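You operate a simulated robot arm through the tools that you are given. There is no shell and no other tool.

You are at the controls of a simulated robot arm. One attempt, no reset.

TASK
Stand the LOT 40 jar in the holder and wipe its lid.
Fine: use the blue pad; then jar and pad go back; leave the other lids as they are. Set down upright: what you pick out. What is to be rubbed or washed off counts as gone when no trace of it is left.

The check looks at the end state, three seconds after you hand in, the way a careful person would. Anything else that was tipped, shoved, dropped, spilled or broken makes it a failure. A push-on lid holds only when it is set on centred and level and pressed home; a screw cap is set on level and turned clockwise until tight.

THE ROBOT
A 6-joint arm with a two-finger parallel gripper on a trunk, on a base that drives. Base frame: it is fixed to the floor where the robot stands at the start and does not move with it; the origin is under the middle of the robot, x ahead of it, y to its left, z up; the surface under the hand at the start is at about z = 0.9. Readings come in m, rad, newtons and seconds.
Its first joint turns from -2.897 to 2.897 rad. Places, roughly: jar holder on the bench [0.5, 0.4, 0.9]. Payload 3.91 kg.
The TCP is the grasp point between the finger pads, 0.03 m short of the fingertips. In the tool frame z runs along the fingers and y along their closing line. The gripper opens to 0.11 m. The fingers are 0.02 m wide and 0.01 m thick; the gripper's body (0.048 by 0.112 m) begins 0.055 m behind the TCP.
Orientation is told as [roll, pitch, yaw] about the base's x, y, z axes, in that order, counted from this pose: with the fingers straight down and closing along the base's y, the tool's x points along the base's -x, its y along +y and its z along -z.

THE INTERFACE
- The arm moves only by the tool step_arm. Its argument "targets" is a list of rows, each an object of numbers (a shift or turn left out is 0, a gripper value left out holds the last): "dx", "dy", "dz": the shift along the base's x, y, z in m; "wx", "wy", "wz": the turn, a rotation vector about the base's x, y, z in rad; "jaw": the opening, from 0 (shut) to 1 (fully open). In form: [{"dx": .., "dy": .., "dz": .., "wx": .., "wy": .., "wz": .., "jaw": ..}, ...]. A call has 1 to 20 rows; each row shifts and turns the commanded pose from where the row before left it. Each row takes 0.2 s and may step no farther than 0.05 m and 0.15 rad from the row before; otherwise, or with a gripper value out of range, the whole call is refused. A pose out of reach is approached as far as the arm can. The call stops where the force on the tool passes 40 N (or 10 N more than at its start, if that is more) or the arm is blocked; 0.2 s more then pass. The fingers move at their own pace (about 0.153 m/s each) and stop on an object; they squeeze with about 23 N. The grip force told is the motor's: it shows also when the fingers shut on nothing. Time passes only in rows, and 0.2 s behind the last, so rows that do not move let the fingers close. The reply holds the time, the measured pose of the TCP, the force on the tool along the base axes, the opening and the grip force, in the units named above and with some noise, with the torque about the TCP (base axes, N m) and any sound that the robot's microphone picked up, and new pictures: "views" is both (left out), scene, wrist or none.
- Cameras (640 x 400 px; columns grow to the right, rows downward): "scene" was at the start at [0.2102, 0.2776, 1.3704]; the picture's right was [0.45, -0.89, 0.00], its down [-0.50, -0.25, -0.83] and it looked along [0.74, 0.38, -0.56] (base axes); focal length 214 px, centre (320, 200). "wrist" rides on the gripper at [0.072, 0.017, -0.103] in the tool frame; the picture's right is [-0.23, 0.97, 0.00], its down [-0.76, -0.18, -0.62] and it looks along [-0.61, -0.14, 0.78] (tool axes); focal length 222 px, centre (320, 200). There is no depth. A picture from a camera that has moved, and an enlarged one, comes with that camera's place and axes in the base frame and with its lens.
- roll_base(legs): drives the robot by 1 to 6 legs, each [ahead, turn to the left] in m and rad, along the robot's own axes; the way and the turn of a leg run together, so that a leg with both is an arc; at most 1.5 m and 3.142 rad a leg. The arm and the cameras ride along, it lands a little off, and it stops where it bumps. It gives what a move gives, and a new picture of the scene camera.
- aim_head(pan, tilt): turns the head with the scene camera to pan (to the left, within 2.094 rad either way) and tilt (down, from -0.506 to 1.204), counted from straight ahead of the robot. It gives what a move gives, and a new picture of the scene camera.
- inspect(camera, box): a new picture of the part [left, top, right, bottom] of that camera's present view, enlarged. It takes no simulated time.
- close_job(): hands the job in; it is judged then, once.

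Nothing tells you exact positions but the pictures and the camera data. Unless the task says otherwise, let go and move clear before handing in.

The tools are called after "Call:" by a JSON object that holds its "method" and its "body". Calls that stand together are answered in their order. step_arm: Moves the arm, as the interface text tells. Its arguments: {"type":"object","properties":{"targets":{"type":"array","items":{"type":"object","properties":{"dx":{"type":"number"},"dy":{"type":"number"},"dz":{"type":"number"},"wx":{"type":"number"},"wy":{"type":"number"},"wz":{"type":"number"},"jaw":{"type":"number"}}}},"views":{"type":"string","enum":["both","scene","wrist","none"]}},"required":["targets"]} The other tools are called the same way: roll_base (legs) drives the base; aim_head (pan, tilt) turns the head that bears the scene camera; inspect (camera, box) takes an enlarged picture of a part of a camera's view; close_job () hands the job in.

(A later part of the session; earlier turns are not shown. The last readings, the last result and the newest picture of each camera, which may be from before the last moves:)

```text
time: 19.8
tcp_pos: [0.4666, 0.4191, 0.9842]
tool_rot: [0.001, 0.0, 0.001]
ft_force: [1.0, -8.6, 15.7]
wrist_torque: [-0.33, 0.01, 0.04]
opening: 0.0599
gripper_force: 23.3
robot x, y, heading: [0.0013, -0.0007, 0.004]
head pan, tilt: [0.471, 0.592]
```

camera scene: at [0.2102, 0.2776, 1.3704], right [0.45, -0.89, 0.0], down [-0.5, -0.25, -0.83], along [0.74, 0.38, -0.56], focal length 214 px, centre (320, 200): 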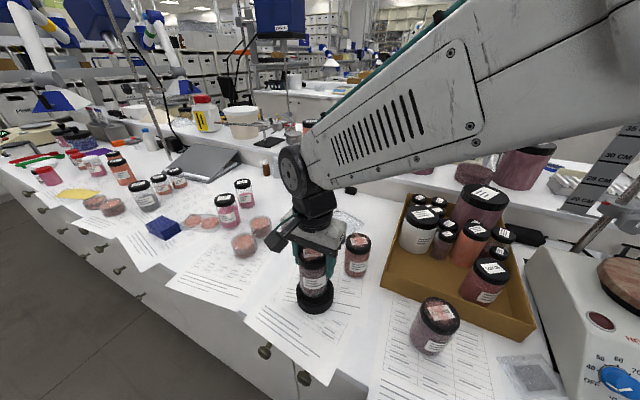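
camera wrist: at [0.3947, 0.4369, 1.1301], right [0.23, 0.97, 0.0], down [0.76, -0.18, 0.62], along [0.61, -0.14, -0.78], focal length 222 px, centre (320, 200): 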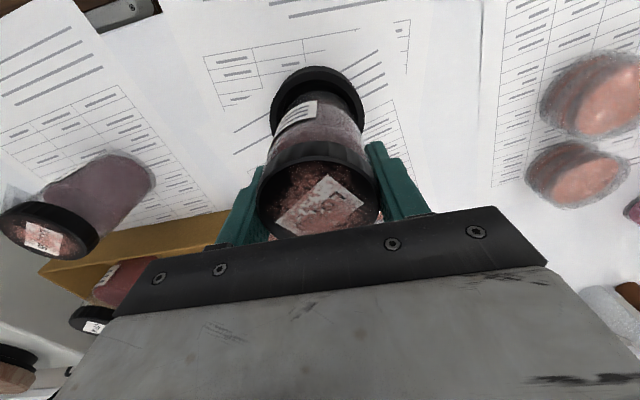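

The floor is reached with about 16 N up, so the jar is seated. I'll open the fingers, rise clear, and check that it stands level.

Call:
{"method": "step_arm", "body": {"targets": [{"dz": 0.001}, {"jaw": 0.62}, {"jaw": 0.75}, {}, {"dz": 0.03}, {"dz": 0.04}, {"dz": 0.04}, {"dz": 0.04}, {}]}}

Call:
{"method": "inspect", "body": {"camera": "wrist", "box": [200, 30, 440, 180]}}

Call:
{"method": "inspect", "body": {"camera": "scene", "box": [270, 220, 370, 320]}}

```text
time: 21.8
tcp_pos: [0.4651, 0.4162, 1.1358]
tool_rot: [0.001, -0.001, -0.001]
ft_force: [0.1, 0.3, -0.5]
wrist_torque: [0.01, 0.0, -0.02]
opening: 0.0824
gripper_force: 0.1
robot x, y, heading: [-0.0032, -0.0019, 0.001]
head pan, tilt: [0.471, 0.592]
camera scene: at [0.2102, 0.2776, 1.3704], right [0.45, -0.89, 0.0], down [-0.5, -0.25, -0.83], along [0.74, 0.38, -0.56], focal length 214 px, centre (320, 200)
camera wrist: at [0.3942, 0.4333, 1.2398], right [0.23, 0.97, 0.0], down [0.76, -0.18, 0.62], along [0.61, -0.14, -0.78], focal length 222 px, centre (320, 200)
```

scene: 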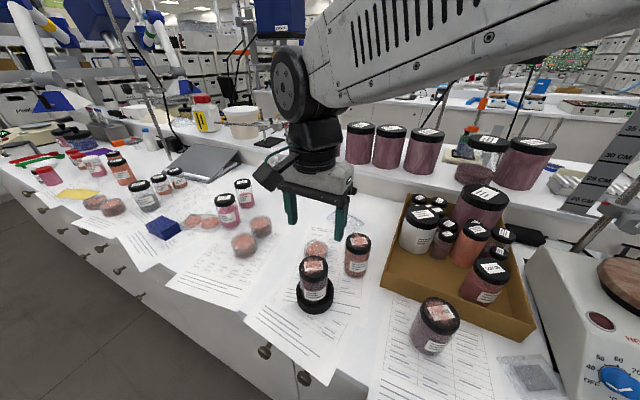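
wrist: 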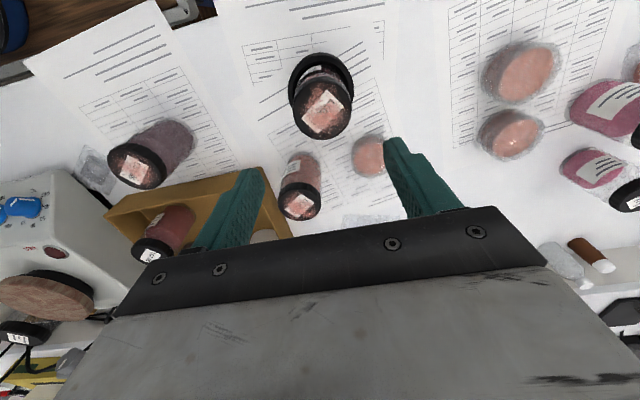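

```text
2.67 times, centred on (320, 105) of wrist
camera zoom: at [0.3942, 0.4333, 1.2398], right [0.23, 0.97, 0.0], down [0.76, -0.18, 0.62], along [0.61, -0.14, -0.78], focal length 592 px, centre (320, 453)
```

zoom: 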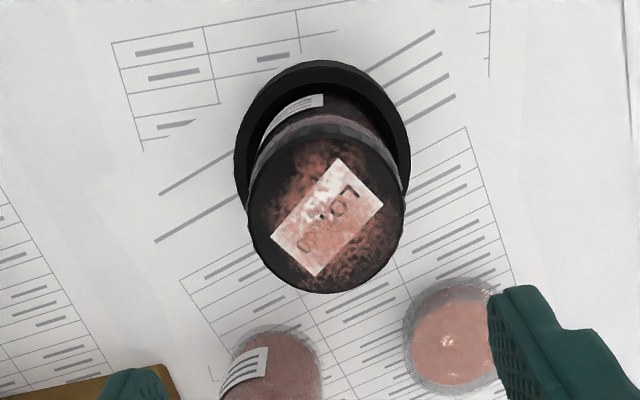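

```text
4.00 times, centred on (320, 270) of scene
camera zoom: at [0.2102, 0.2776, 1.3704], right [0.45, -0.89, 0.0], down [-0.5, -0.25, -0.83], along [0.74, 0.38, -0.56], focal length 858 px, centre (320, -80)
```

zoom: 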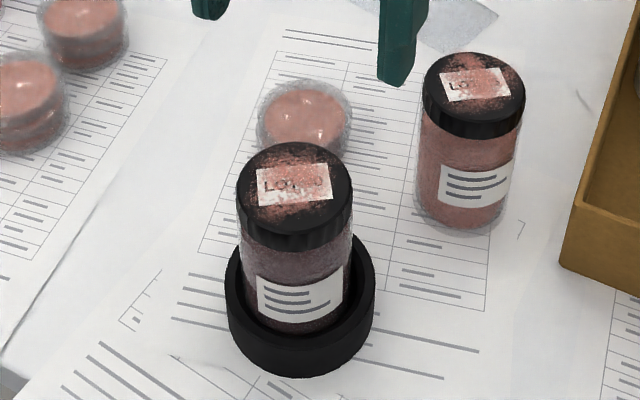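

LOT 40 stands level in the holder at about (0.464, 0.419), lid top about 1.008. The blue pad is out of reach at about 1.05 m, so I'll raise the arm, then back up a little and drive left.

Call:
{"method": "step_arm", "body": {"targets": [{"dz": 0.04}, {"dz": 0.04}, {"dz": 0.04}, {}], "views": "none"}}

Call:
{"method": "roll_base", "body": {"legs": [[-0.08, 0], [0, 1.57], [0.2, 0], [0, -1.57]]}}

```text
time: 22.8
tcp_pos: [0.4641, 0.4186, 1.2543]
tool_rot: [0.001, -0.001, -0.002]
ft_force: [-0.3, 0.1, 0.1]
wrist_torque: [0.03, 0.03, 0.01]
opening: 0.0826
gripper_force: 0.1
robot x, y, heading: [0.0013, -0.0028, 0.002]
head pan, tilt: [0.471, 0.592]
```

```text
time: 32.7
tcp_pos: [0.386, 0.6181, 1.2546]
tool_rot: [-0.002, -0.001, 0.002]
ft_force: [0.1, -0.4, 1.0]
wrist_torque: [-0.01, 0.0, 0.02]
opening: 0.0823
gripper_force: 0.2
robot x, y, heading: [-0.0812, 0.1978, 0.0]
head pan, tilt: [0.471, 0.592]
camera scene: at [0.1309, 0.4761, 1.3704], right [0.46, -0.89, 0.0], down [-0.5, -0.25, -0.83], along [0.74, 0.38, -0.56], focal length 214 px, centre (320, 200)
```

scene: 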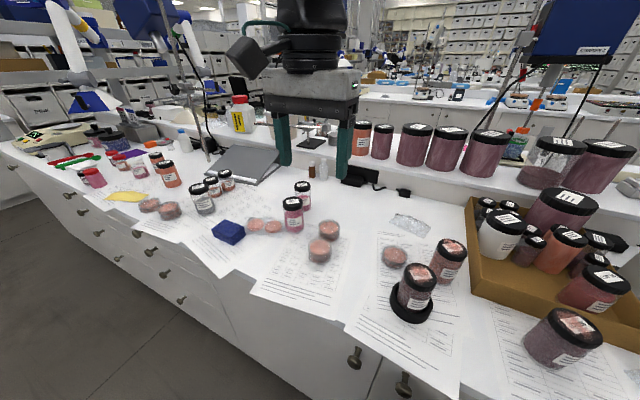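

The drive worked: the robot is at (−0.08, 0.20). The pad is now in reach near (0.44, 0.96), so I'll move over it for a closer look.

Call:
{"method": "step_arm", "body": {"targets": [{"dx": 0.01, "dy": 0.045}, {"dx": 0.01, "dy": 0.045}, {"dx": 0.01, "dy": 0.045}, {"dx": 0.01, "dy": 0.045}, {"dx": 0.01, "dy": 0.045}, {"dy": 0.045, "dz": -0.01}, {"dy": 0.04, "dz": -0.02}, {"dz": -0.04}, {"dz": -0.04}, {}]}}

Call:
{"method": "inspect", "body": {"camera": "scene", "box": [190, 200, 270, 260]}}

Call:
{"method": "inspect", "body": {"camera": "wrist", "box": [200, 20, 440, 170]}}

```text
time: 34.9
tcp_pos: [0.4238, 0.8858, 1.1308]
tool_rot: [-0.001, 0.001, 0.002]
ft_force: [-0.9, -0.5, 0.1]
wrist_torque: [-0.01, -0.01, 0.01]
opening: 0.0824
gripper_force: 0.1
out of reach, approached as far as the arm can: row 6, 7
robot x, y, heading: [-0.0796, 0.2023, 0.003]
head pan, tilt: [0.471, 0.592]
camera scene: at [0.1309, 0.4762, 1.3704], right [0.46, -0.89, 0.0], down [-0.5, -0.25, -0.83], along [0.74, 0.38, -0.56], focal length 214 px, centre (320, 200)
camera wrist: at [0.3516, 0.9027, 1.235], right [0.23, 0.97, 0.0], down [0.76, -0.18, 0.62], along [0.61, -0.14, -0.78], focal length 222 px, centre (320, 200)
```

scene: 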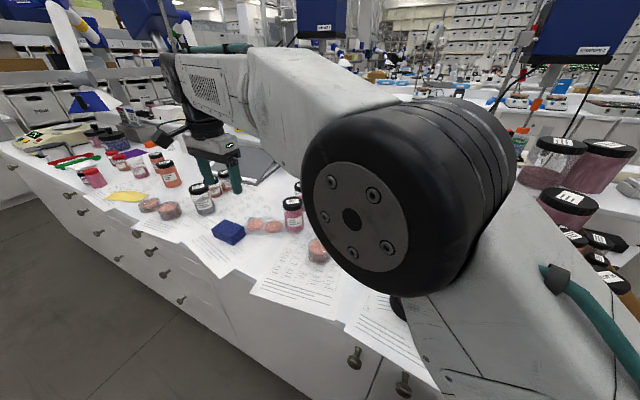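
wrist: 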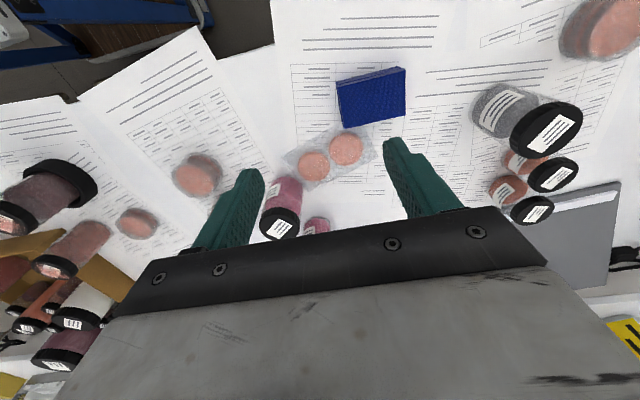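

```text
6.67 times, centred on (230, 230) of scene
camera zoom: at [0.1309, 0.4762, 1.3704], right [0.46, -0.89, 0.0], down [-0.5, -0.25, -0.83], along [0.74, 0.38, -0.56], focal length 1430 px, centre (920, 0)
```

zoom: 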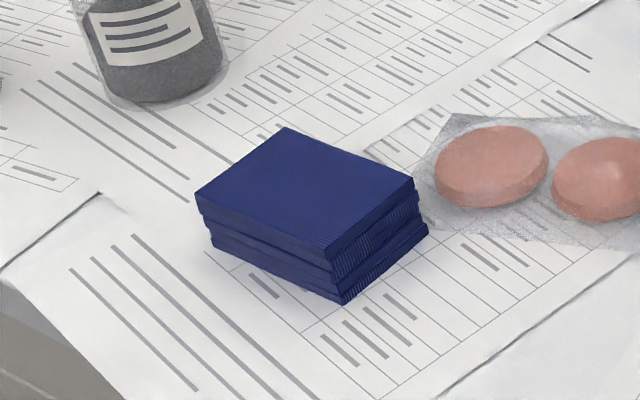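

```text
2.67 times, centred on (320, 95) of wrist
camera zoom: at [0.3516, 0.9027, 1.235], right [0.23, 0.97, 0.0], down [0.76, -0.18, 0.62], along [0.61, -0.14, -0.78], focal length 592 px, centre (320, 480)
```

zoom: 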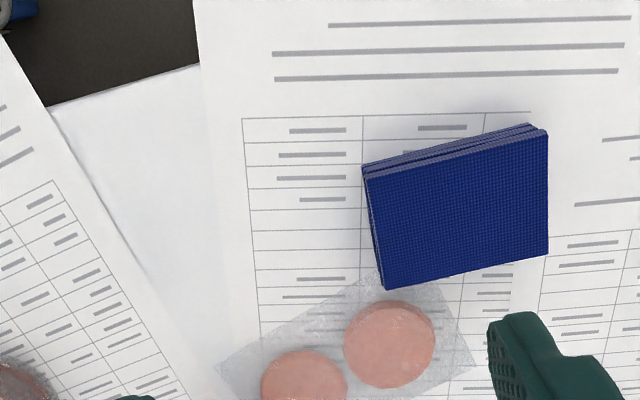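

The blue pad is axis-aligned, about x 0.419–0.476 and y 0.910–0.994, centre (0.4475, 0.952). The bag beside it stays clear of the fingers. I'll lower first to gain reach, then move over it with the jaw fully open.

Call:
{"method": "step_arm", "body": {"targets": [{"dz": -0.04, "jaw": 1.0}, {"dz": -0.04}, {"dx": 0.01, "dy": 0.03}, {"dx": 0.0137, "dy": 0.036}, {}, {}]}}

Call:
{"method": "inspect", "body": {"camera": "wrist", "box": [160, 40, 480, 240]}}

Call:
{"method": "inspect", "body": {"camera": "scene", "box": [170, 140, 290, 260]}}

Call:
{"method": "step_arm", "body": {"targets": [{}], "views": "none"}}

Call:
{"method": "step_arm", "body": {"targets": [{}], "views": "none"}}

```text
time: 36.3
tcp_pos: [0.4465, 0.948, 1.0453]
tool_rot: [-0.001, 0.0, 0.002]
ft_force: [0.7, 0.6, 0.0]
wrist_torque: [-0.01, 0.02, 0.01]
opening: 0.11
gripper_force: 0.1
out of reach, approached as far as the arm can: row 4
robot x, y, heading: [-0.0815, 0.2, -0.001]
head pan, tilt: [0.471, 0.592]
camera scene: at [0.1309, 0.4763, 1.3704], right [0.46, -0.89, 0.0], down [-0.5, -0.25, -0.83], along [0.74, 0.38, -0.56], focal length 214 px, centre (320, 200)
camera wrist: at [0.3748, 0.9639, 1.1496], right [0.23, 0.97, 0.0], down [0.76, -0.18, 0.62], along [0.61, -0.14, -0.78], focal length 222 px, centre (320, 200)
```

scene: 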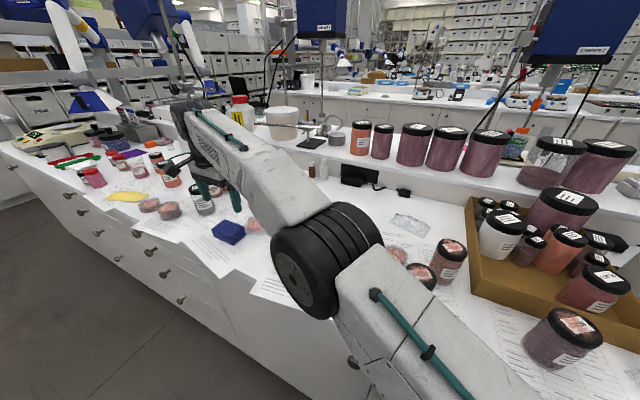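
wrist: 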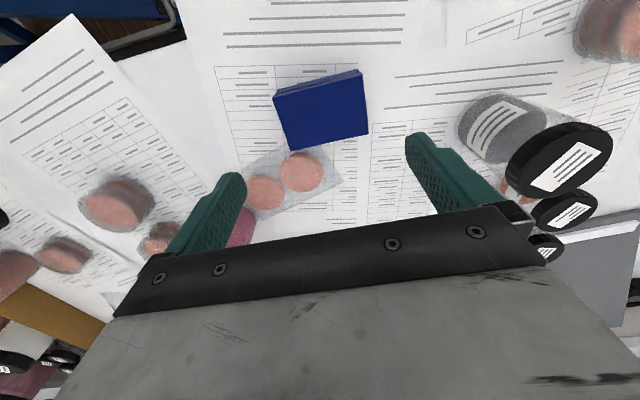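

```text
2.00 times, centred on (320, 140) of wrist
camera zoom: at [0.3748, 0.9639, 1.1496], right [0.23, 0.97, 0.0], down [0.76, -0.18, 0.62], along [0.61, -0.14, -0.78], focal length 444 px, centre (320, 320)
```

zoom: 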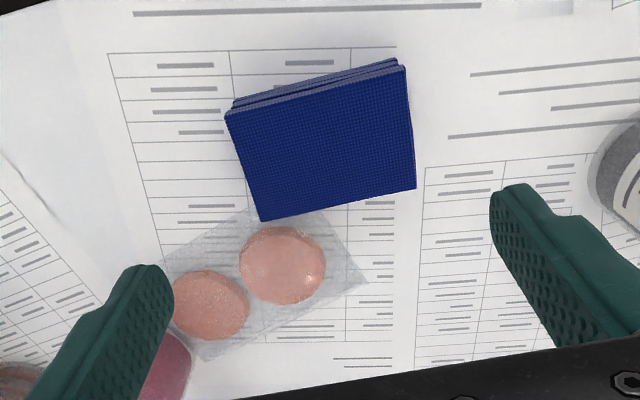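

```text
3.33 times, centred on (230, 200) of scene
camera zoom: at [0.1309, 0.4763, 1.3704], right [0.46, -0.89, 0.0], down [-0.5, -0.25, -0.83], along [0.74, 0.38, -0.56], focal length 715 px, centre (620, 200)
```

zoom: 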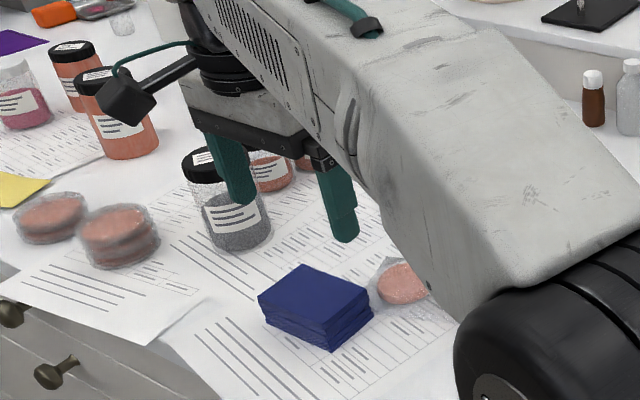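

```text
time: 36.7
tcp_pos: [0.4456, 0.9479, 1.0466]
tool_rot: [0.0, 0.0, 0.002]
ft_force: [1.1, 0.5, 0.3]
wrist_torque: [0.04, -0.01, 0.0]
opening: 0.1098
gripper_force: 0.0
robot x, y, heading: [-0.0784, 0.2004, 0.002]
head pan, tilt: [0.471, 0.592]
```

```text
time: 37.1
tcp_pos: [0.4463, 0.9468, 1.046]
tool_rot: [0.001, 0.001, 0.002]
ft_force: [0.1, -0.2, 0.4]
wrist_torque: [-0.02, -0.03, 0.01]
opening: 0.1104
gripper_force: 0.0
robot x, y, heading: [-0.0776, 0.1981, 0.003]
head pan, tilt: [0.471, 0.592]
```

The pad centre is (0.446, 0.950), right under the TCP, with its top at about z = 0.925. I'll descend so the fingertips stop about 7 mm above the bench.

Call:
{"method": "step_arm", "body": {"targets": [{"dy": 0.001, "dz": -0.03}, {"dy": 0.001, "dz": -0.03}, {"dz": -0.02}, {"dz": -0.01}, {}], "views": "wrist"}}

Call:
{"method": "inspect", "body": {"camera": "scene", "box": [170, 170, 270, 270]}}

```text
time: 38.3
tcp_pos: [0.4445, 0.9492, 0.9569]
tool_rot: [0.0, 0.0, 0.003]
ft_force: [0.5, -0.5, 0.9]
wrist_torque: [-0.02, -0.03, -0.02]
opening: 0.1099
gripper_force: 0.1
robot x, y, heading: [-0.0809, 0.2, 0.002]
head pan, tilt: [0.471, 0.592]
camera wrist: at [0.373, 0.9661, 1.061], right [0.23, 0.97, 0.0], down [0.76, -0.18, 0.62], along [0.61, -0.14, -0.78], focal length 222 px, centre (320, 200)
```

wrist: 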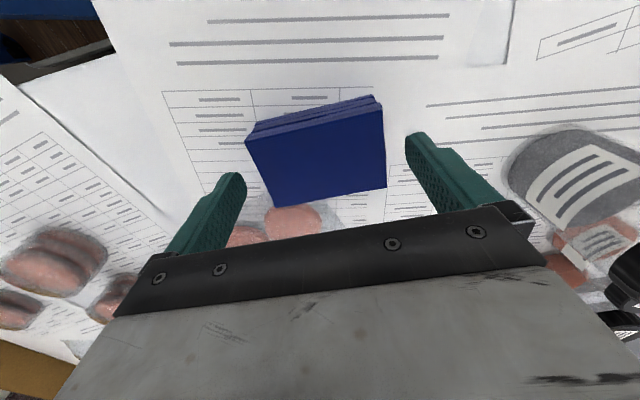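

```text
4.00 times, centred on (220, 220) of scene
camera zoom: at [0.1309, 0.4763, 1.3704], right [0.46, -0.89, 0.0], down [-0.5, -0.25, -0.83], along [0.74, 0.38, -0.56], focal length 858 px, centre (720, 120)
```

zoom: 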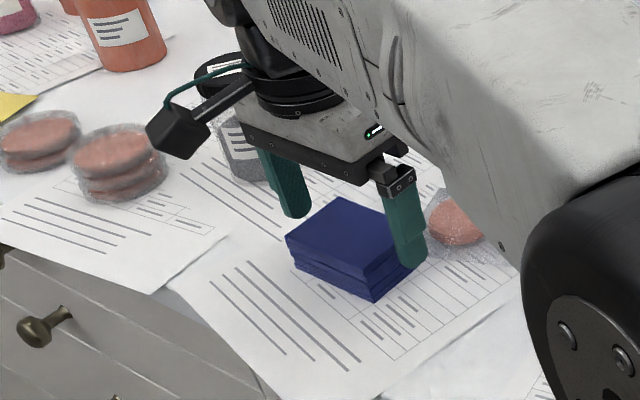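

Fingertips are level with the pad top and straddle it evenly. I'll go down another 2 cm and close gently.

Call:
{"method": "step_arm", "body": {"targets": [{"dz": -0.01}, {"dz": -0.009}, {}, {"jaw": 0.8}, {"jaw": 0.7}, {"jaw": 0.6}, {}], "views": "wrist"}}

Call:
{"method": "inspect", "body": {"camera": "scene", "box": [170, 170, 270, 270]}}

Call:
{"method": "step_arm", "body": {"targets": [{}], "views": "none"}}

Call:
{"method": "step_arm", "body": {"targets": [{}], "views": "none"}}

Call:
{"method": "step_arm", "body": {"targets": [{}], "views": "none"}}

```text
time: 39.9
tcp_pos: [0.4463, 0.9489, 0.9392]
tool_rot: [0.0, -0.002, 0.002]
ft_force: [-0.1, 1.4, 0.3]
wrist_torque: [-0.01, -0.02, -0.02]
opening: 0.084
gripper_force: 23.3
robot x, y, heading: [-0.0795, 0.1978, 0.004]
head pan, tilt: [0.471, 0.592]
camera wrist: at [0.3742, 0.9662, 1.0444], right [0.23, 0.97, 0.0], down [0.76, -0.18, 0.62], along [0.61, -0.14, -0.78], focal length 222 px, centre (320, 200)
```

wrist: 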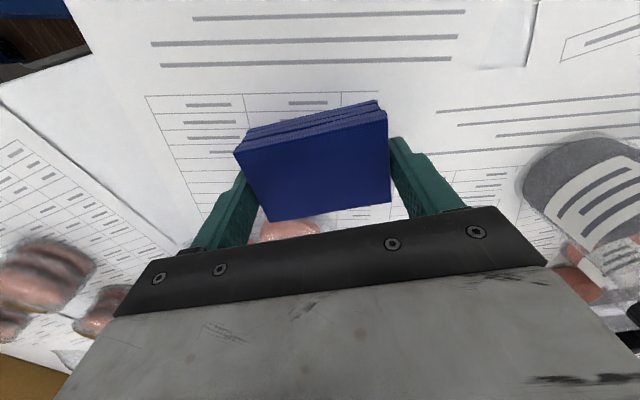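

```text
4.00 times, centred on (220, 220) of scene
camera zoom: at [0.1309, 0.4763, 1.3704], right [0.46, -0.89, 0.0], down [-0.5, -0.25, -0.83], along [0.74, 0.38, -0.56], focal length 858 px, centre (720, 120)
```

zoom: 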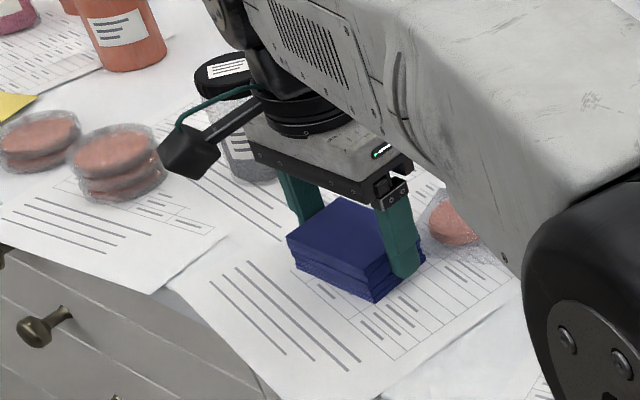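

```text
time: 40.3
tcp_pos: [0.4461, 0.9505, 0.94]
tool_rot: [-0.001, 0.0, 0.001]
ft_force: [0.1, 0.1, 0.2]
wrist_torque: [0.03, 0.0, 0.04]
opening: 0.0842
gripper_force: 22.9
robot x, y, heading: [-0.0752, 0.1969, 0.003]
head pan, tilt: [0.471, 0.592]
```

```text
time: 40.7
tcp_pos: [0.4463, 0.9499, 0.942]
tool_rot: [0.0, -0.001, 0.002]
ft_force: [-0.5, 0.7, -0.8]
wrist_torque: [0.0, 0.0, 0.02]
opening: 0.0842
gripper_force: 22.3
robot x, y, heading: [-0.0774, 0.1969, 0.007]
head pan, tilt: [0.471, 0.592]
```

```text
time: 41.1
tcp_pos: [0.4454, 0.9487, 0.9398]
tool_rot: [0.001, 0.0, 0.001]
ft_force: [-0.3, 0.8, 0.3]
wrist_torque: [-0.01, -0.01, -0.01]
opening: 0.0839
gripper_force: 22.6
robot x, y, heading: [-0.0793, 0.1973, 0.004]
head pan, tilt: [0.471, 0.592]
```

The pad is gripped at TCP (0.446, 0.9495, 0.940), opening 0.084. I'll lift it and carry it above LOT 40 at a safe height.

Call:
{"method": "step_arm", "body": {"targets": [{"dz": 0.01}, {"dz": 0.03}, {"dy": -0.02, "dz": 0.04}, {"dy": -0.04, "dz": 0.04}, {"dy": -0.045, "dz": 0.04}, {"dx": 0.002, "dy": -0.045, "dz": 0.02}, {"dx": 0.002, "dy": -0.045}, {"dx": 0.002, "dy": -0.045}, {"dx": 0.002, "dy": -0.045}, {"dx": 0.002, "dy": -0.045}, {"dx": 0.002, "dy": -0.045}, {"dx": 0.002, "dy": -0.045}, {"dx": 0.002, "dy": -0.045}, {"dx": 0.002, "dy": -0.045}, {"dy": -0.02}, {}, {}]}}

Call:
{"method": "step_arm", "body": {"targets": [{}], "views": "none"}}

Call:
{"method": "step_arm", "body": {"targets": [{}], "views": "none"}}

```text
refused: row 4 steps farther than a row can; nothing moved
```

```text
time: 41.5
tcp_pos: [0.446, 0.9493, 0.9404]
tool_rot: [-0.001, 0.0, 0.002]
ft_force: [0.4, 0.7, 0.3]
wrist_torque: [-0.02, -0.01, 0.0]
opening: 0.0839
gripper_force: 22.6
robot x, y, heading: [-0.0822, 0.1988, 0.0]
head pan, tilt: [0.471, 0.592]
```

```text
time: 41.9
tcp_pos: [0.4446, 0.9497, 0.9404]
tool_rot: [0.001, 0.001, 0.002]
ft_force: [-0.3, -0.8, 0.4]
wrist_torque: [-0.03, -0.01, -0.02]
opening: 0.0841
gripper_force: 22.7
robot x, y, heading: [-0.0796, 0.1959, 0.004]
head pan, tilt: [0.471, 0.592]
```

The call was refused because one row stepped too far, so I'll repeat it with smaller steps.

Call:
{"method": "step_arm", "body": {"targets": [{"dz": 0.01}, {"dz": 0.03}, {"dy": -0.02, "dz": 0.035}, {"dy": -0.03, "dz": 0.035}, {"dy": -0.03, "dz": 0.035}, {"dx": 0.002, "dy": -0.03, "dz": 0.035}, {"dx": 0.002, "dy": -0.045}, {"dx": 0.002, "dy": -0.045}, {"dx": 0.002, "dy": -0.045}, {"dx": 0.002, "dy": -0.045}, {"dx": 0.002, "dy": -0.045}, {"dx": 0.002, "dy": -0.045}, {"dx": 0.002, "dy": -0.045}, {"dx": 0.002, "dy": -0.045}, {"dy": -0.045}, {"dy": -0.0155}, {}, {}]}}

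Call:
{"method": "inspect", "body": {"camera": "scene", "box": [340, 220, 480, 320]}}

Call:
{"method": "step_arm", "body": {"targets": [{}], "views": "none"}}

Call:
{"method": "step_arm", "body": {"targets": [{}], "views": "none"}}

```text
time: 45.7
tcp_pos: [0.4651, 0.42, 1.1214]
tool_rot: [0.002, -0.001, 0.003]
ft_force: [0.3, -0.3, -0.2]
wrist_torque: [0.03, 0.0, -0.03]
opening: 0.084
gripper_force: 23.1
robot x, y, heading: [-0.0784, 0.1996, 0.0]
head pan, tilt: [0.471, 0.592]
camera scene: at [0.1309, 0.4761, 1.3704], right [0.46, -0.89, 0.0], down [-0.5, -0.25, -0.83], along [0.74, 0.38, -0.56], focal length 214 px, centre (320, 200)
camera wrist: at [0.3939, 0.4367, 1.225], right [0.23, 0.97, 0.0], down [0.76, -0.18, 0.62], along [0.61, -0.14, -0.78], focal length 222 px, centre (320, 200)
```

scene: 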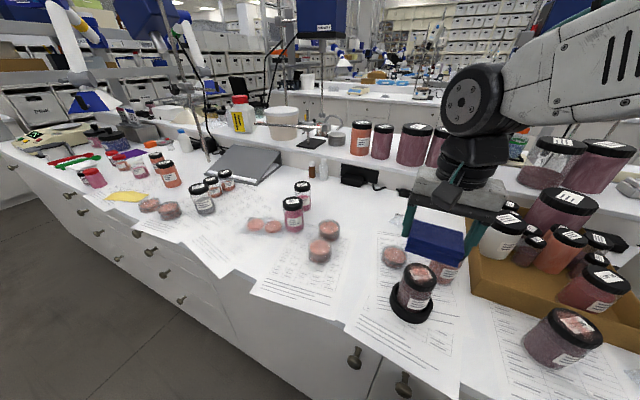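
wrist: 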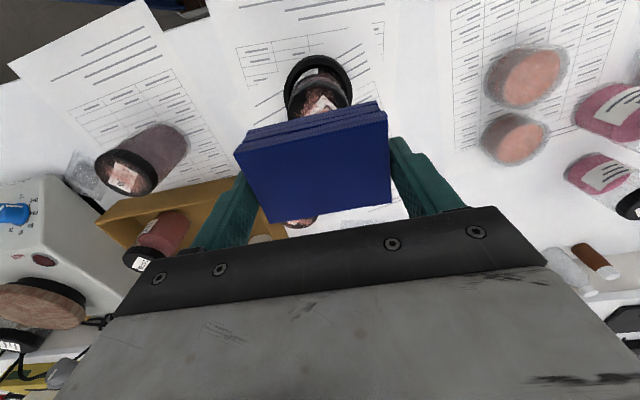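

```text
4.00 times, centred on (410, 270) of scene
camera zoom: at [0.1309, 0.4761, 1.3704], right [0.46, -0.89, 0.0], down [-0.5, -0.25, -0.83], along [0.74, 0.38, -0.56], focal length 858 px, centre (-40, -80)
```

zoom: 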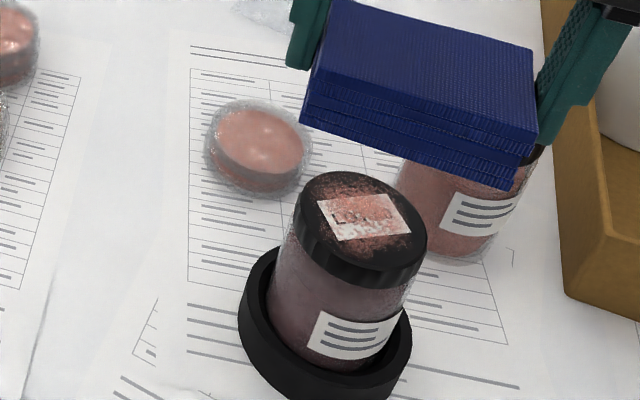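

```text
time: 46.1
tcp_pos: [0.4654, 0.4203, 1.1203]
tool_rot: [-0.001, 0.001, 0.001]
ft_force: [0.0, -0.2, -1.2]
wrist_torque: [-0.02, 0.01, 0.0]
opening: 0.0844
gripper_force: 23.0
robot x, y, heading: [-0.0785, 0.2008, 0.004]
head pan, tilt: [0.471, 0.592]
```

```text
time: 46.5
tcp_pos: [0.4652, 0.4209, 1.1223]
tool_rot: [0.001, 0.0, 0.002]
ft_force: [-0.8, 0.6, -0.7]
wrist_torque: [-0.02, -0.03, -0.02]
opening: 0.0838
gripper_force: 22.4
robot x, y, heading: [-0.0823, 0.1955, 0.005]
head pan, tilt: [0.471, 0.592]
```

The pad is above LOT 40's lid. I'll descend toward contact, expected at TCP z of about 1.048, with force checks.

Call:
{"method": "step_arm", "body": {"targets": [{"dx": -0.001, "dy": -0.0015, "dz": -0.03}, {"dz": -0.02}, {"dz": -0.01}, {"dz": -0.004}, {}], "views": "none"}}

Call:
{"method": "step_arm", "body": {"targets": [{"dz": -0.002}, {"dz": -0.002}, {}], "views": "none"}}

Call:
{"method": "inspect", "body": {"camera": "scene", "box": [340, 220, 480, 320]}}

```text
time: 47.7
tcp_pos: [0.4638, 0.4184, 1.0577]
tool_rot: [0.0, -0.001, 0.002]
ft_force: [0.3, -0.1, -1.2]
wrist_torque: [-0.01, -0.01, 0.03]
opening: 0.0844
gripper_force: 23.0
robot x, y, heading: [-0.0803, 0.198, 0.001]
head pan, tilt: [0.471, 0.592]
```

```text
time: 48.5
tcp_pos: [0.4628, 0.4171, 1.0525]
tool_rot: [0.001, 0.001, 0.003]
ft_force: [-0.4, -0.3, -0.6]
wrist_torque: [0.0, 0.02, -0.04]
opening: 0.0841
gripper_force: 22.6
robot x, y, heading: [-0.0787, 0.1991, 0.003]
head pan, tilt: [0.471, 0.592]
```

```text
4.00 times, centred on (410, 270) of scene
camera zoom: at [0.1309, 0.4761, 1.3704], right [0.46, -0.89, 0.0], down [-0.5, -0.25, -0.83], along [0.74, 0.38, -0.56], focal length 858 px, centre (-40, -80)
```

zoom: 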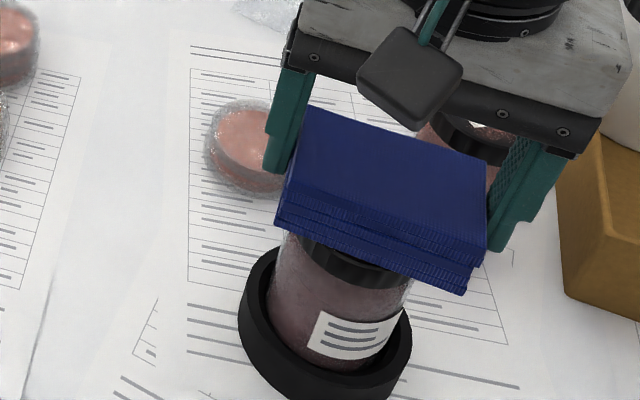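

Call:
{"method": "step_arm", "body": {"targets": [{"dz": -0.001}, {"dz": -0.001}, {"dz": -0.001}, {}], "views": "none"}}

Call:
{"method": "step_arm", "body": {"targets": [{"dz": -0.001}, {"dz": -0.001}, {}], "views": "none"}}

```text
time: 49.5
tcp_pos: [0.4622, 0.4162, 1.0506]
tool_rot: [0.0, 0.0, 0.003]
ft_force: [-2.1, -0.1, 9.9]
wrist_torque: [-0.04, 0.13, -0.01]
opening: 0.0841
gripper_force: 22.6
robot x, y, heading: [-0.0807, 0.1971, 0.008]
head pan, tilt: [0.471, 0.592]
```

```text
time: 50.3
tcp_pos: [0.4639, 0.417, 1.0502]
tool_rot: [0.002, -0.002, 0.002]
ft_force: [0.6, 0.1, 28.0]
wrist_torque: [0.01, 0.0, 0.03]
opening: 0.0846
gripper_force: 23.2
robot x, y, heading: [-0.0786, 0.1951, 0.001]
head pan, tilt: [0.471, 0.592]
```

Contact is firm at 28 N. I'll ease to about 10 N and then rub with short back-and-forth strokes in x and y.

Call:
{"method": "step_arm", "body": {"targets": [{"dz": 0.001}, {"dz": 0.0006}, {}], "views": "none"}}

Call:
{"method": "step_arm", "body": {"targets": [{"dx": 0.005}, {"dx": 0.005}, {"dx": -0.005}, {"dx": -0.005}, {"dx": -0.005}, {"dx": -0.005}, {"dx": 0.005}, {"dx": 0.005}], "views": "none"}}

Call:
{"method": "inspect", "body": {"camera": "scene", "box": [340, 220, 480, 320]}}

```text
time: 51.1
tcp_pos: [0.4634, 0.4165, 1.0491]
tool_rot: [0.001, 0.002, 0.002]
ft_force: [1.9, 0.5, 4.7]
wrist_torque: [0.06, -0.13, -0.04]
opening: 0.084
gripper_force: 23.3
robot x, y, heading: [-0.0784, 0.199, 0.0]
head pan, tilt: [0.471, 0.592]
```

```text
time: 52.9
tcp_pos: [0.4613, 0.418, 1.0508]
tool_rot: [0.0, -0.001, 0.002]
ft_force: [-2.2, -0.9, 5.4]
wrist_torque: [-0.05, 0.08, 0.02]
opening: 0.0843
gripper_force: 23.1
robot x, y, heading: [-0.0772, 0.1959, 0.002]
head pan, tilt: [0.471, 0.592]
```

```text
4.00 times, centred on (410, 270) of scene
camera zoom: at [0.1307, 0.476, 1.3705], right [0.46, -0.89, 0.0], down [-0.5, -0.25, -0.83], along [0.74, 0.38, -0.56], focal length 858 px, centre (-40, -80)
```

zoom: 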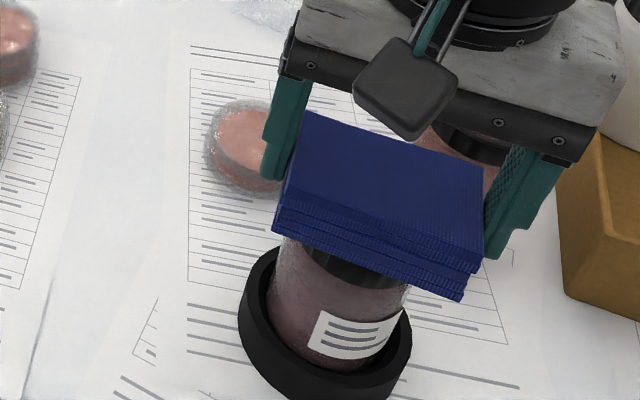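

Rubbing works steadily at about 5 N and the holder stays put. I'll press a bit more and do longer strokes in both directions.

Call:
{"method": "step_arm", "body": {"targets": [{"dz": -0.0003}, {"dx": 0.007}, {"dx": 0.007}, {"dx": -0.007}, {"dx": -0.007}, {"dx": -0.007}, {"dx": -0.007}, {"dx": 0.007}, {"dx": 0.007}, {"dx": 0.007}, {"dx": 0.007}, {"dx": -0.007}, {"dx": -0.007}, {"dx": -0.007}, {"dx": -0.007}, {"dx": 0.007}, {"dx": 0.007}], "views": "none"}}

Call:
{"method": "step_arm", "body": {"targets": [{"dy": 0.006}, {"dy": 0.006}, {"dy": -0.006}, {"dy": -0.006}, {"dy": -0.006}, {"dy": -0.006}, {"dy": 0.006}, {"dy": 0.006}, {"dy": 0.006}, {"dy": 0.006}, {"dy": -0.006}, {"dy": -0.006}, {"dy": -0.006}, {"dy": -0.006}, {"dy": 0.006}, {"dy": 0.006}], "views": "none"}}

Call:
{"method": "step_arm", "body": {"targets": [{"dz": 0.02}, {"dz": 0.03}, {"dy": 0.04, "dz": 0.02}, {"dy": 0.045}, {"dy": 0.045}, {}]}}

Call:
{"method": "inspect", "body": {"camera": "scene", "box": [340, 220, 480, 320]}}

```text
time: 56.5
tcp_pos: [0.4615, 0.4167, 1.0492]
tool_rot: [0.0, 0.002, 0.003]
ft_force: [-7.1, -0.3, 12.8]
wrist_torque: [0.01, 0.43, 0.0]
opening: 0.0842
gripper_force: 22.6
robot x, y, heading: [-0.0792, 0.1995, 0.001]
head pan, tilt: [0.471, 0.592]
```

```text
time: 59.9
tcp_pos: [0.4629, 0.4167, 1.0515]
tool_rot: [0.002, 0.0, 0.002]
ft_force: [0.5, 0.7, 0.4]
wrist_torque: [0.04, 0.05, -0.03]
opening: 0.0841
gripper_force: 23.3
robot x, y, heading: [-0.0795, 0.198, -0.001]
head pan, tilt: [0.471, 0.592]
```

```text
time: 61.3
tcp_pos: [0.4646, 0.5506, 1.1186]
tool_rot: [0.0, 0.0, 0.001]
ft_force: [-0.4, -0.7, 0.1]
wrist_torque: [-0.02, 0.02, -0.01]
opening: 0.0839
gripper_force: 23.5
robot x, y, heading: [-0.0814, 0.2009, 0.003]
head pan, tilt: [0.471, 0.592]
camera scene: at [0.1309, 0.4761, 1.3704], right [0.46, -0.89, 0.0], down [-0.5, -0.25, -0.83], along [0.74, 0.38, -0.56], focal length 214 px, centre (320, 200)
camera wrist: at [0.3926, 0.5664, 1.2225], right [0.23, 0.97, 0.0], down [0.76, -0.18, 0.62], along [0.61, -0.14, -0.78], focal length 222 px, centre (320, 200)
```

scene: 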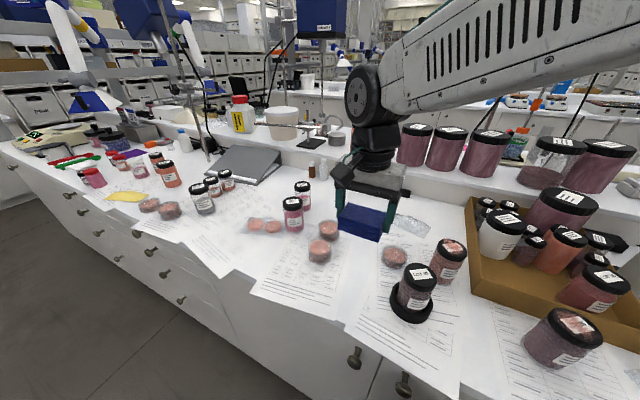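
wrist: 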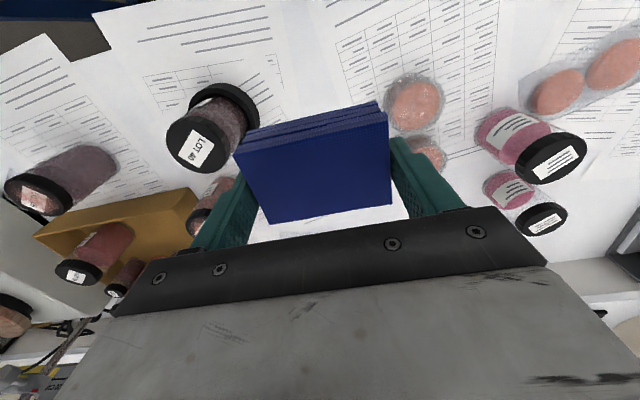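

```text
4.00 times, centred on (410, 270) of scene
camera zoom: at [0.1309, 0.4761, 1.3704], right [0.46, -0.89, 0.0], down [-0.5, -0.25, -0.83], along [0.74, 0.38, -0.56], focal length 858 px, centre (-40, -80)
```

zoom: 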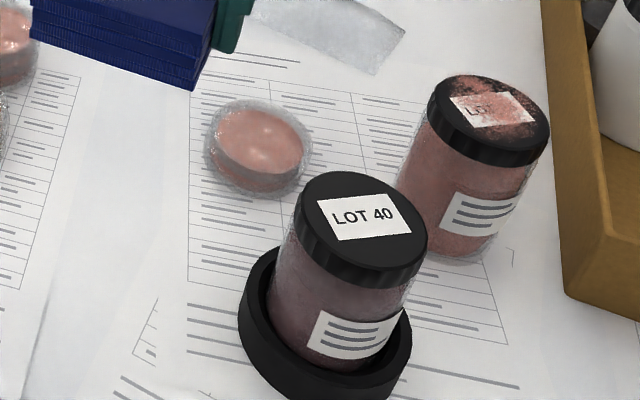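

The lid now reads LOT 40 and looks clean. I'll zoom in to make sure no trace is left anywhere, including the edges.

Call:
{"method": "inspect", "body": {"camera": "wrist", "box": [155, 90, 245, 180]}}

Call:
{"method": "inspect", "body": {"camera": "scene", "box": [398, 258, 446, 290]}}

Call:
{"method": "inspect", "body": {"camera": "scene", "box": [330, 195, 400, 245]}}

```text
4.44 times, centred on (200, 135) of wrist
camera zoom: at [0.3926, 0.5664, 1.2225], right [0.23, 0.97, 0.0], down [0.76, -0.18, 0.62], along [0.61, -0.14, -0.78], focal length 987 px, centre (853, 489)
```

zoom: 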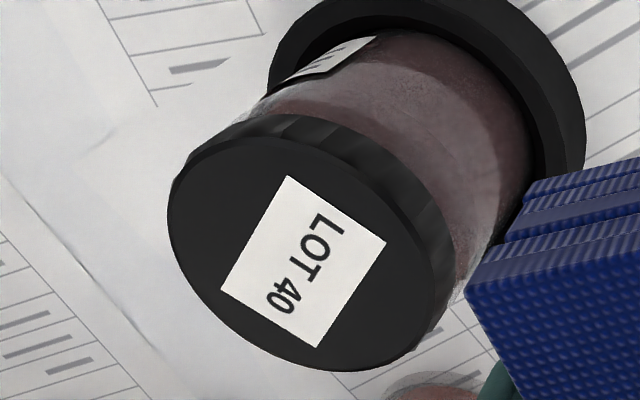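

```text
12.50 times, centred on (422, 274) of scene
camera zoom: at [0.1309, 0.4761, 1.3704], right [0.46, -0.89, 0.0], down [-0.5, -0.25, -0.83], along [0.74, 0.38, -0.56], focal length 2681 px, centre (-955, -725)
```

zoom: 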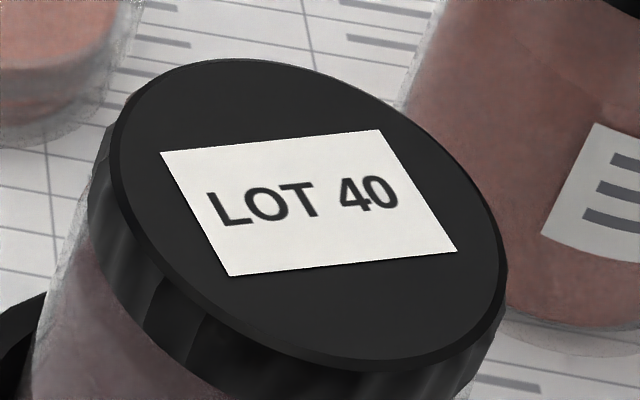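

```text
8.00 times, centred on (365, 220) of scene
camera zoom: at [0.1309, 0.4761, 1.3704], right [0.46, -0.89, 0.0], down [-0.5, -0.25, -0.83], along [0.74, 0.38, -0.56], focal length 1716 px, centre (-40, 40)
```

zoom: 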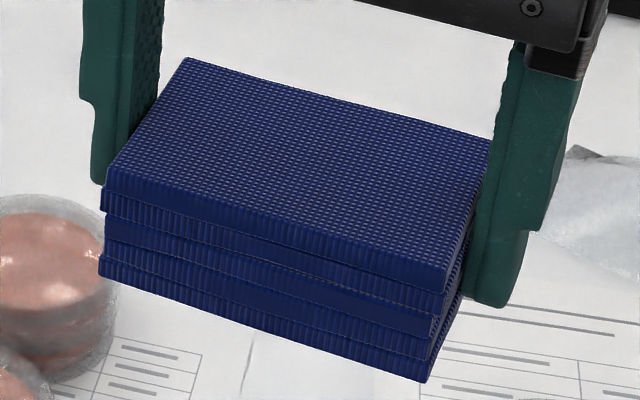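

The lid is spotless and LOT 40 is confirmed. Next I'll take the pad back along the reverse path to its exact pick-up spot, stopping a little above the bench.

Call:
{"method": "step_arm", "body": {"targets": [{"dx": -0.002, "dy": 0.042}, {"dx": -0.002, "dy": 0.042}, {"dx": -0.002, "dy": 0.042}, {"dx": -0.002, "dy": 0.042}, {"dx": -0.002, "dy": 0.042}, {"dx": -0.003, "dy": 0.042}, {"dx": -0.004, "dy": 0.04}, {"dy": 0.03, "dz": -0.035}, {"dy": 0.03, "dz": -0.035}, {"dy": 0.03, "dz": -0.035}, {"dy": 0.02, "dz": -0.035}, {"dz": -0.02}, {}, {}]}}

Call:
{"method": "inspect", "body": {"camera": "scene", "box": [170, 170, 270, 270]}}

Call:
{"method": "step_arm", "body": {"targets": [{}], "views": "none"}}

Call:
{"method": "step_arm", "body": {"targets": [{}], "views": "none"}}

```text
time: 64.3
tcp_pos: [0.4456, 0.9499, 0.9569]
tool_rot: [0.0, 0.0, 0.002]
ft_force: [0.0, -1.0, -0.8]
wrist_torque: [0.0, 0.02, 0.02]
opening: 0.0841
gripper_force: 22.5
robot x, y, heading: [-0.0814, 0.1978, 0.001]
head pan, tilt: [0.471, 0.592]
camera scene: at [0.1309, 0.4763, 1.3704], right [0.46, -0.89, 0.0], down [-0.5, -0.25, -0.83], along [0.74, 0.38, -0.56], focal length 214 px, centre (320, 200)
camera wrist: at [0.3745, 0.9668, 1.0606], right [0.23, 0.97, 0.0], down [0.76, -0.18, 0.62], along [0.61, -0.14, -0.78], focal length 222 px, centre (320, 200)
```

scene: 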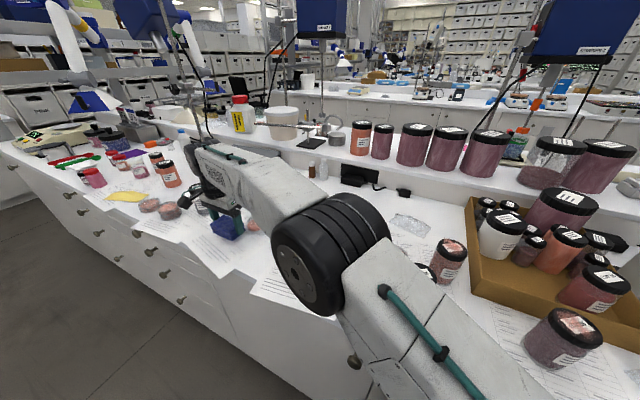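
wrist: 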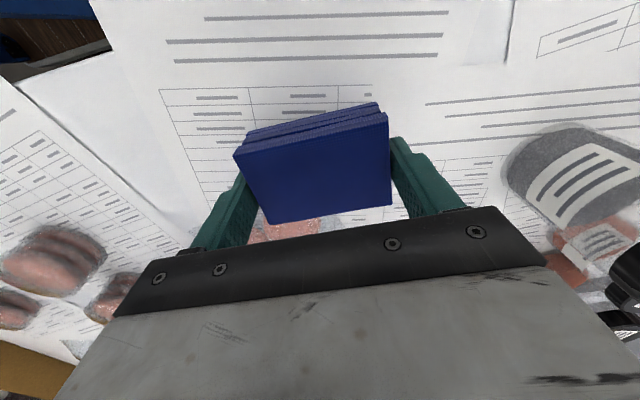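

```text
4.00 times, centred on (220, 220) of scene
camera zoom: at [0.1309, 0.4763, 1.3704], right [0.46, -0.89, 0.0], down [-0.5, -0.25, -0.83], along [0.74, 0.38, -0.56], focal length 858 px, centre (720, 120)
```

zoom: 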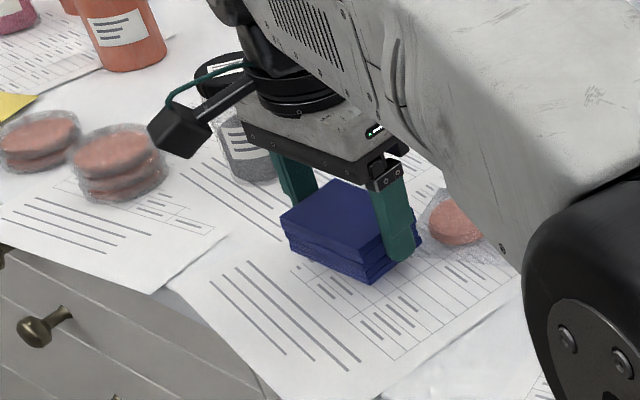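

```text
time: 64.7
tcp_pos: [0.4452, 0.9492, 0.9577]
tool_rot: [0.001, 0.001, 0.002]
ft_force: [-0.4, -0.2, 0.7]
wrist_torque: [0.0, -0.01, -0.04]
opening: 0.0842
gripper_force: 22.9
robot x, y, heading: [-0.0779, 0.1989, -0.003]
head pan, tilt: [0.471, 0.592]
```

```text
time: 65.1
tcp_pos: [0.4461, 0.9505, 0.9567]
tool_rot: [-0.001, 0.0, 0.001]
ft_force: [0.8, -0.3, -0.6]
wrist_torque: [-0.02, 0.01, 0.01]
opening: 0.0838
gripper_force: 23.1
robot x, y, heading: [-0.079, 0.1973, 0.001]
head pan, tilt: [0.471, 0.592]
```

The pad is back over its original spot. I'll lower it gently until the bench takes it.

Call:
{"method": "step_arm", "body": {"targets": [{"dz": -0.006}, {"dz": -0.005}, {"dz": -0.003}, {}], "views": "none"}}

Call:
{"method": "step_arm", "body": {"targets": [{"dz": -0.0015}, {}], "views": "none"}}

Call:
{"method": "step_arm", "body": {"targets": [{"dz": -0.001}, {}], "views": "none"}}

```text
time: 66.1
tcp_pos: [0.4454, 0.9489, 0.9441]
tool_rot: [0.001, 0.0, 0.001]
ft_force: [0.1, -0.5, -0.6]
wrist_torque: [-0.02, -0.01, 0.01]
opening: 0.0841
gripper_force: 23.2
robot x, y, heading: [-0.0755, 0.1999, 0.002]
head pan, tilt: [0.471, 0.592]
```

```text
time: 66.7
tcp_pos: [0.4459, 0.949, 0.9438]
tool_rot: [0.001, 0.0, 0.003]
ft_force: [-0.6, 0.2, 0.0]
wrist_torque: [-0.01, -0.01, 0.01]
opening: 0.0838
gripper_force: 22.7
robot x, y, heading: [-0.0778, 0.1986, 0.001]
head pan, tilt: [0.471, 0.592]
```

```text
time: 67.3
tcp_pos: [0.4453, 0.9496, 0.9436]
tool_rot: [0.001, 0.0, 0.003]
ft_force: [0.1, -0.6, -0.8]
wrist_torque: [0.0, 0.02, -0.01]
opening: 0.0845
gripper_force: 22.8
robot x, y, heading: [-0.0779, 0.2017, 0.002]
head pan, tilt: [0.471, 0.592]
```

Call:
{"method": "step_arm", "body": {"targets": [{"dz": -0.001}, {}], "views": "none"}}

Call:
{"method": "step_arm", "body": {"targets": [{"dz": -0.001}, {}], "views": "none"}}

Call:
{"method": "step_arm", "body": {"targets": [{"dz": -0.001}, {}], "views": "none"}}

```text
time: 67.9
tcp_pos: [0.445, 0.9488, 0.943]
tool_rot: [0.0, 0.0, 0.002]
ft_force: [0.4, 0.0, 0.3]
wrist_torque: [0.0, 0.0, -0.01]
opening: 0.084
gripper_force: 22.8
robot x, y, heading: [-0.078, 0.1995, -0.001]
head pan, tilt: [0.471, 0.592]
```

```text
time: 68.5
tcp_pos: [0.4437, 0.9495, 0.9418]
tool_rot: [0.001, 0.0, 0.0]
ft_force: [-0.2, 0.8, 0.4]
wrist_torque: [0.02, 0.02, -0.01]
opening: 0.0841
gripper_force: 23.0
robot x, y, heading: [-0.0768, 0.1988, 0.006]
head pan, tilt: [0.471, 0.592]
```

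```text
time: 69.1
tcp_pos: [0.4449, 0.9497, 0.9398]
tool_rot: [0.001, -0.001, 0.002]
ft_force: [-0.1, -0.9, -0.4]
wrist_torque: [0.01, -0.02, 0.0]
opening: 0.0842
gripper_force: 22.8
robot x, y, heading: [-0.0789, 0.1996, -0.002]
head pan, tilt: [0.471, 0.592]
```

Call:
{"method": "step_arm", "body": {"targets": [{"dz": -0.001}, {}], "views": "none"}}

Call:
{"method": "step_arm", "body": {"targets": [{"dz": -0.001}, {}], "views": "none"}}

Call:
{"method": "inspect", "body": {"camera": "scene", "box": [195, 195, 265, 255]}}

```text
time: 69.7
tcp_pos: [0.4449, 0.9499, 0.938]
tool_rot: [0.0, 0.0, 0.001]
ft_force: [-0.2, -0.1, 1.1]
wrist_torque: [0.03, -0.03, -0.01]
opening: 0.084
gripper_force: 22.4
robot x, y, heading: [-0.0804, 0.1971, 0.001]
head pan, tilt: [0.471, 0.592]
```

```text
time: 70.3
tcp_pos: [0.4453, 0.9492, 0.9387]
tool_rot: [0.002, -0.001, -0.001]
ft_force: [1.9, -1.1, 9.0]
wrist_torque: [-0.18, -0.29, 0.01]
opening: 0.0841
gripper_force: 23.1
robot x, y, heading: [-0.0807, 0.2007, -0.001]
head pan, tilt: [0.471, 0.592]
```

```text
6.67 times, centred on (230, 225) of scene
camera zoom: at [0.1309, 0.4759, 1.3705], right [0.46, -0.89, 0.0], down [-0.5, -0.25, -0.83], along [0.74, 0.38, -0.56], focal length 1430 px, centre (920, 33)
```

zoom: 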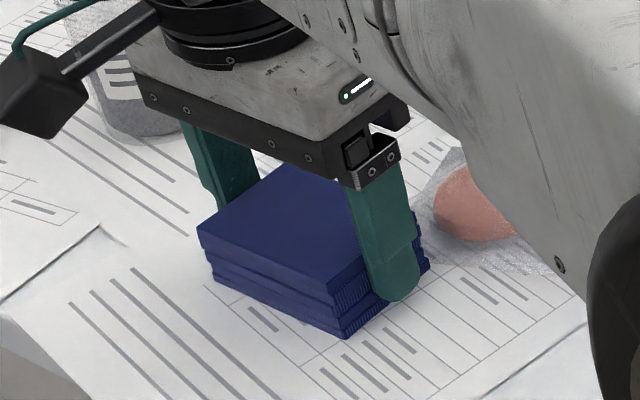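

The bench supports the pad with about 9 N. I'll open the fingers, rise straight up and check it.

Call:
{"method": "step_arm", "body": {"targets": [{"jaw": 0.85}, {"jaw": 1.0}, {}, {"dz": 0.02}, {"dz": 0.03}, {"dz": 0.03}, {}], "views": "wrist"}}

Call:
{"method": "inspect", "body": {"camera": "wrist", "box": [160, 40, 480, 240]}}

Call:
{"method": "inspect", "body": {"camera": "scene", "box": [190, 200, 270, 260]}}

```text
time: 71.9
tcp_pos: [0.4449, 0.9504, 1.0187]
tool_rot: [-0.001, 0.0, 0.001]
ft_force: [-0.5, -0.5, -0.4]
wrist_torque: [-0.02, 0.05, 0.03]
opening: 0.1101
gripper_force: 0.0
robot x, y, heading: [-0.0763, 0.1995, 0.004]
head pan, tilt: [0.471, 0.592]
camera wrist: at [0.3739, 0.9676, 1.1224], right [0.23, 0.97, 0.0], down [0.76, -0.18, 0.62], along [0.61, -0.14, -0.78], focal length 222 px, centre (320, 200)
```

wrist: 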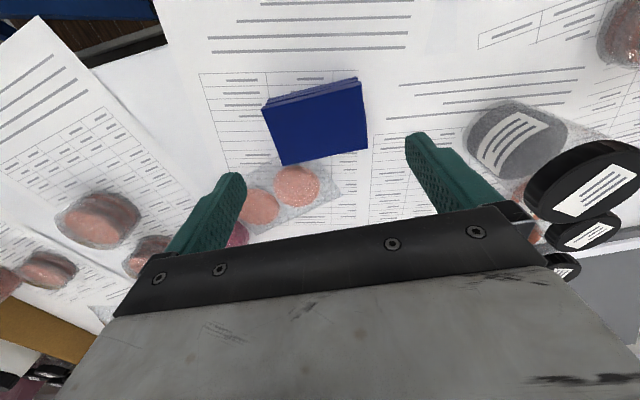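

```text
2.00 times, centred on (320, 140) of wrist
camera zoom: at [0.3739, 0.9676, 1.1224], right [0.23, 0.97, 0.0], down [0.76, -0.18, 0.62], along [0.61, -0.14, -0.78], focal length 444 px, centre (320, 320)
```

zoom: 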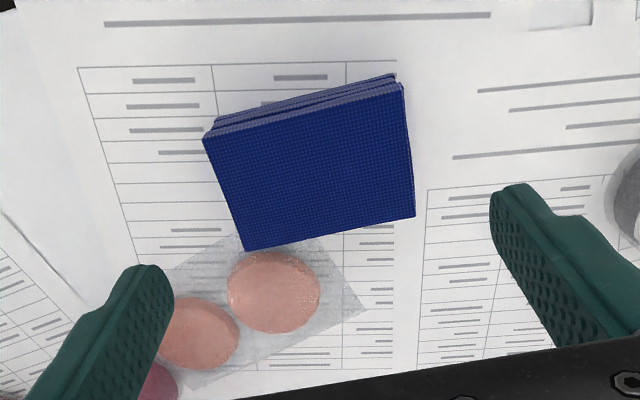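

```text
6.67 times, centred on (230, 230) of scene
camera zoom: at [0.1309, 0.4763, 1.3704], right [0.46, -0.89, 0.0], down [-0.5, -0.25, -0.83], along [0.74, 0.38, -0.56], focal length 1430 px, centre (920, 0)
```

zoom: 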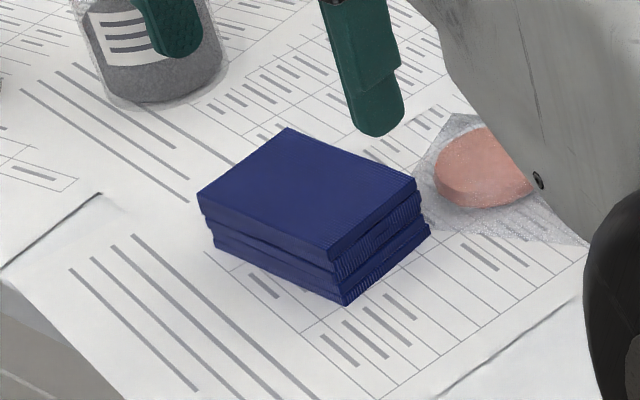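

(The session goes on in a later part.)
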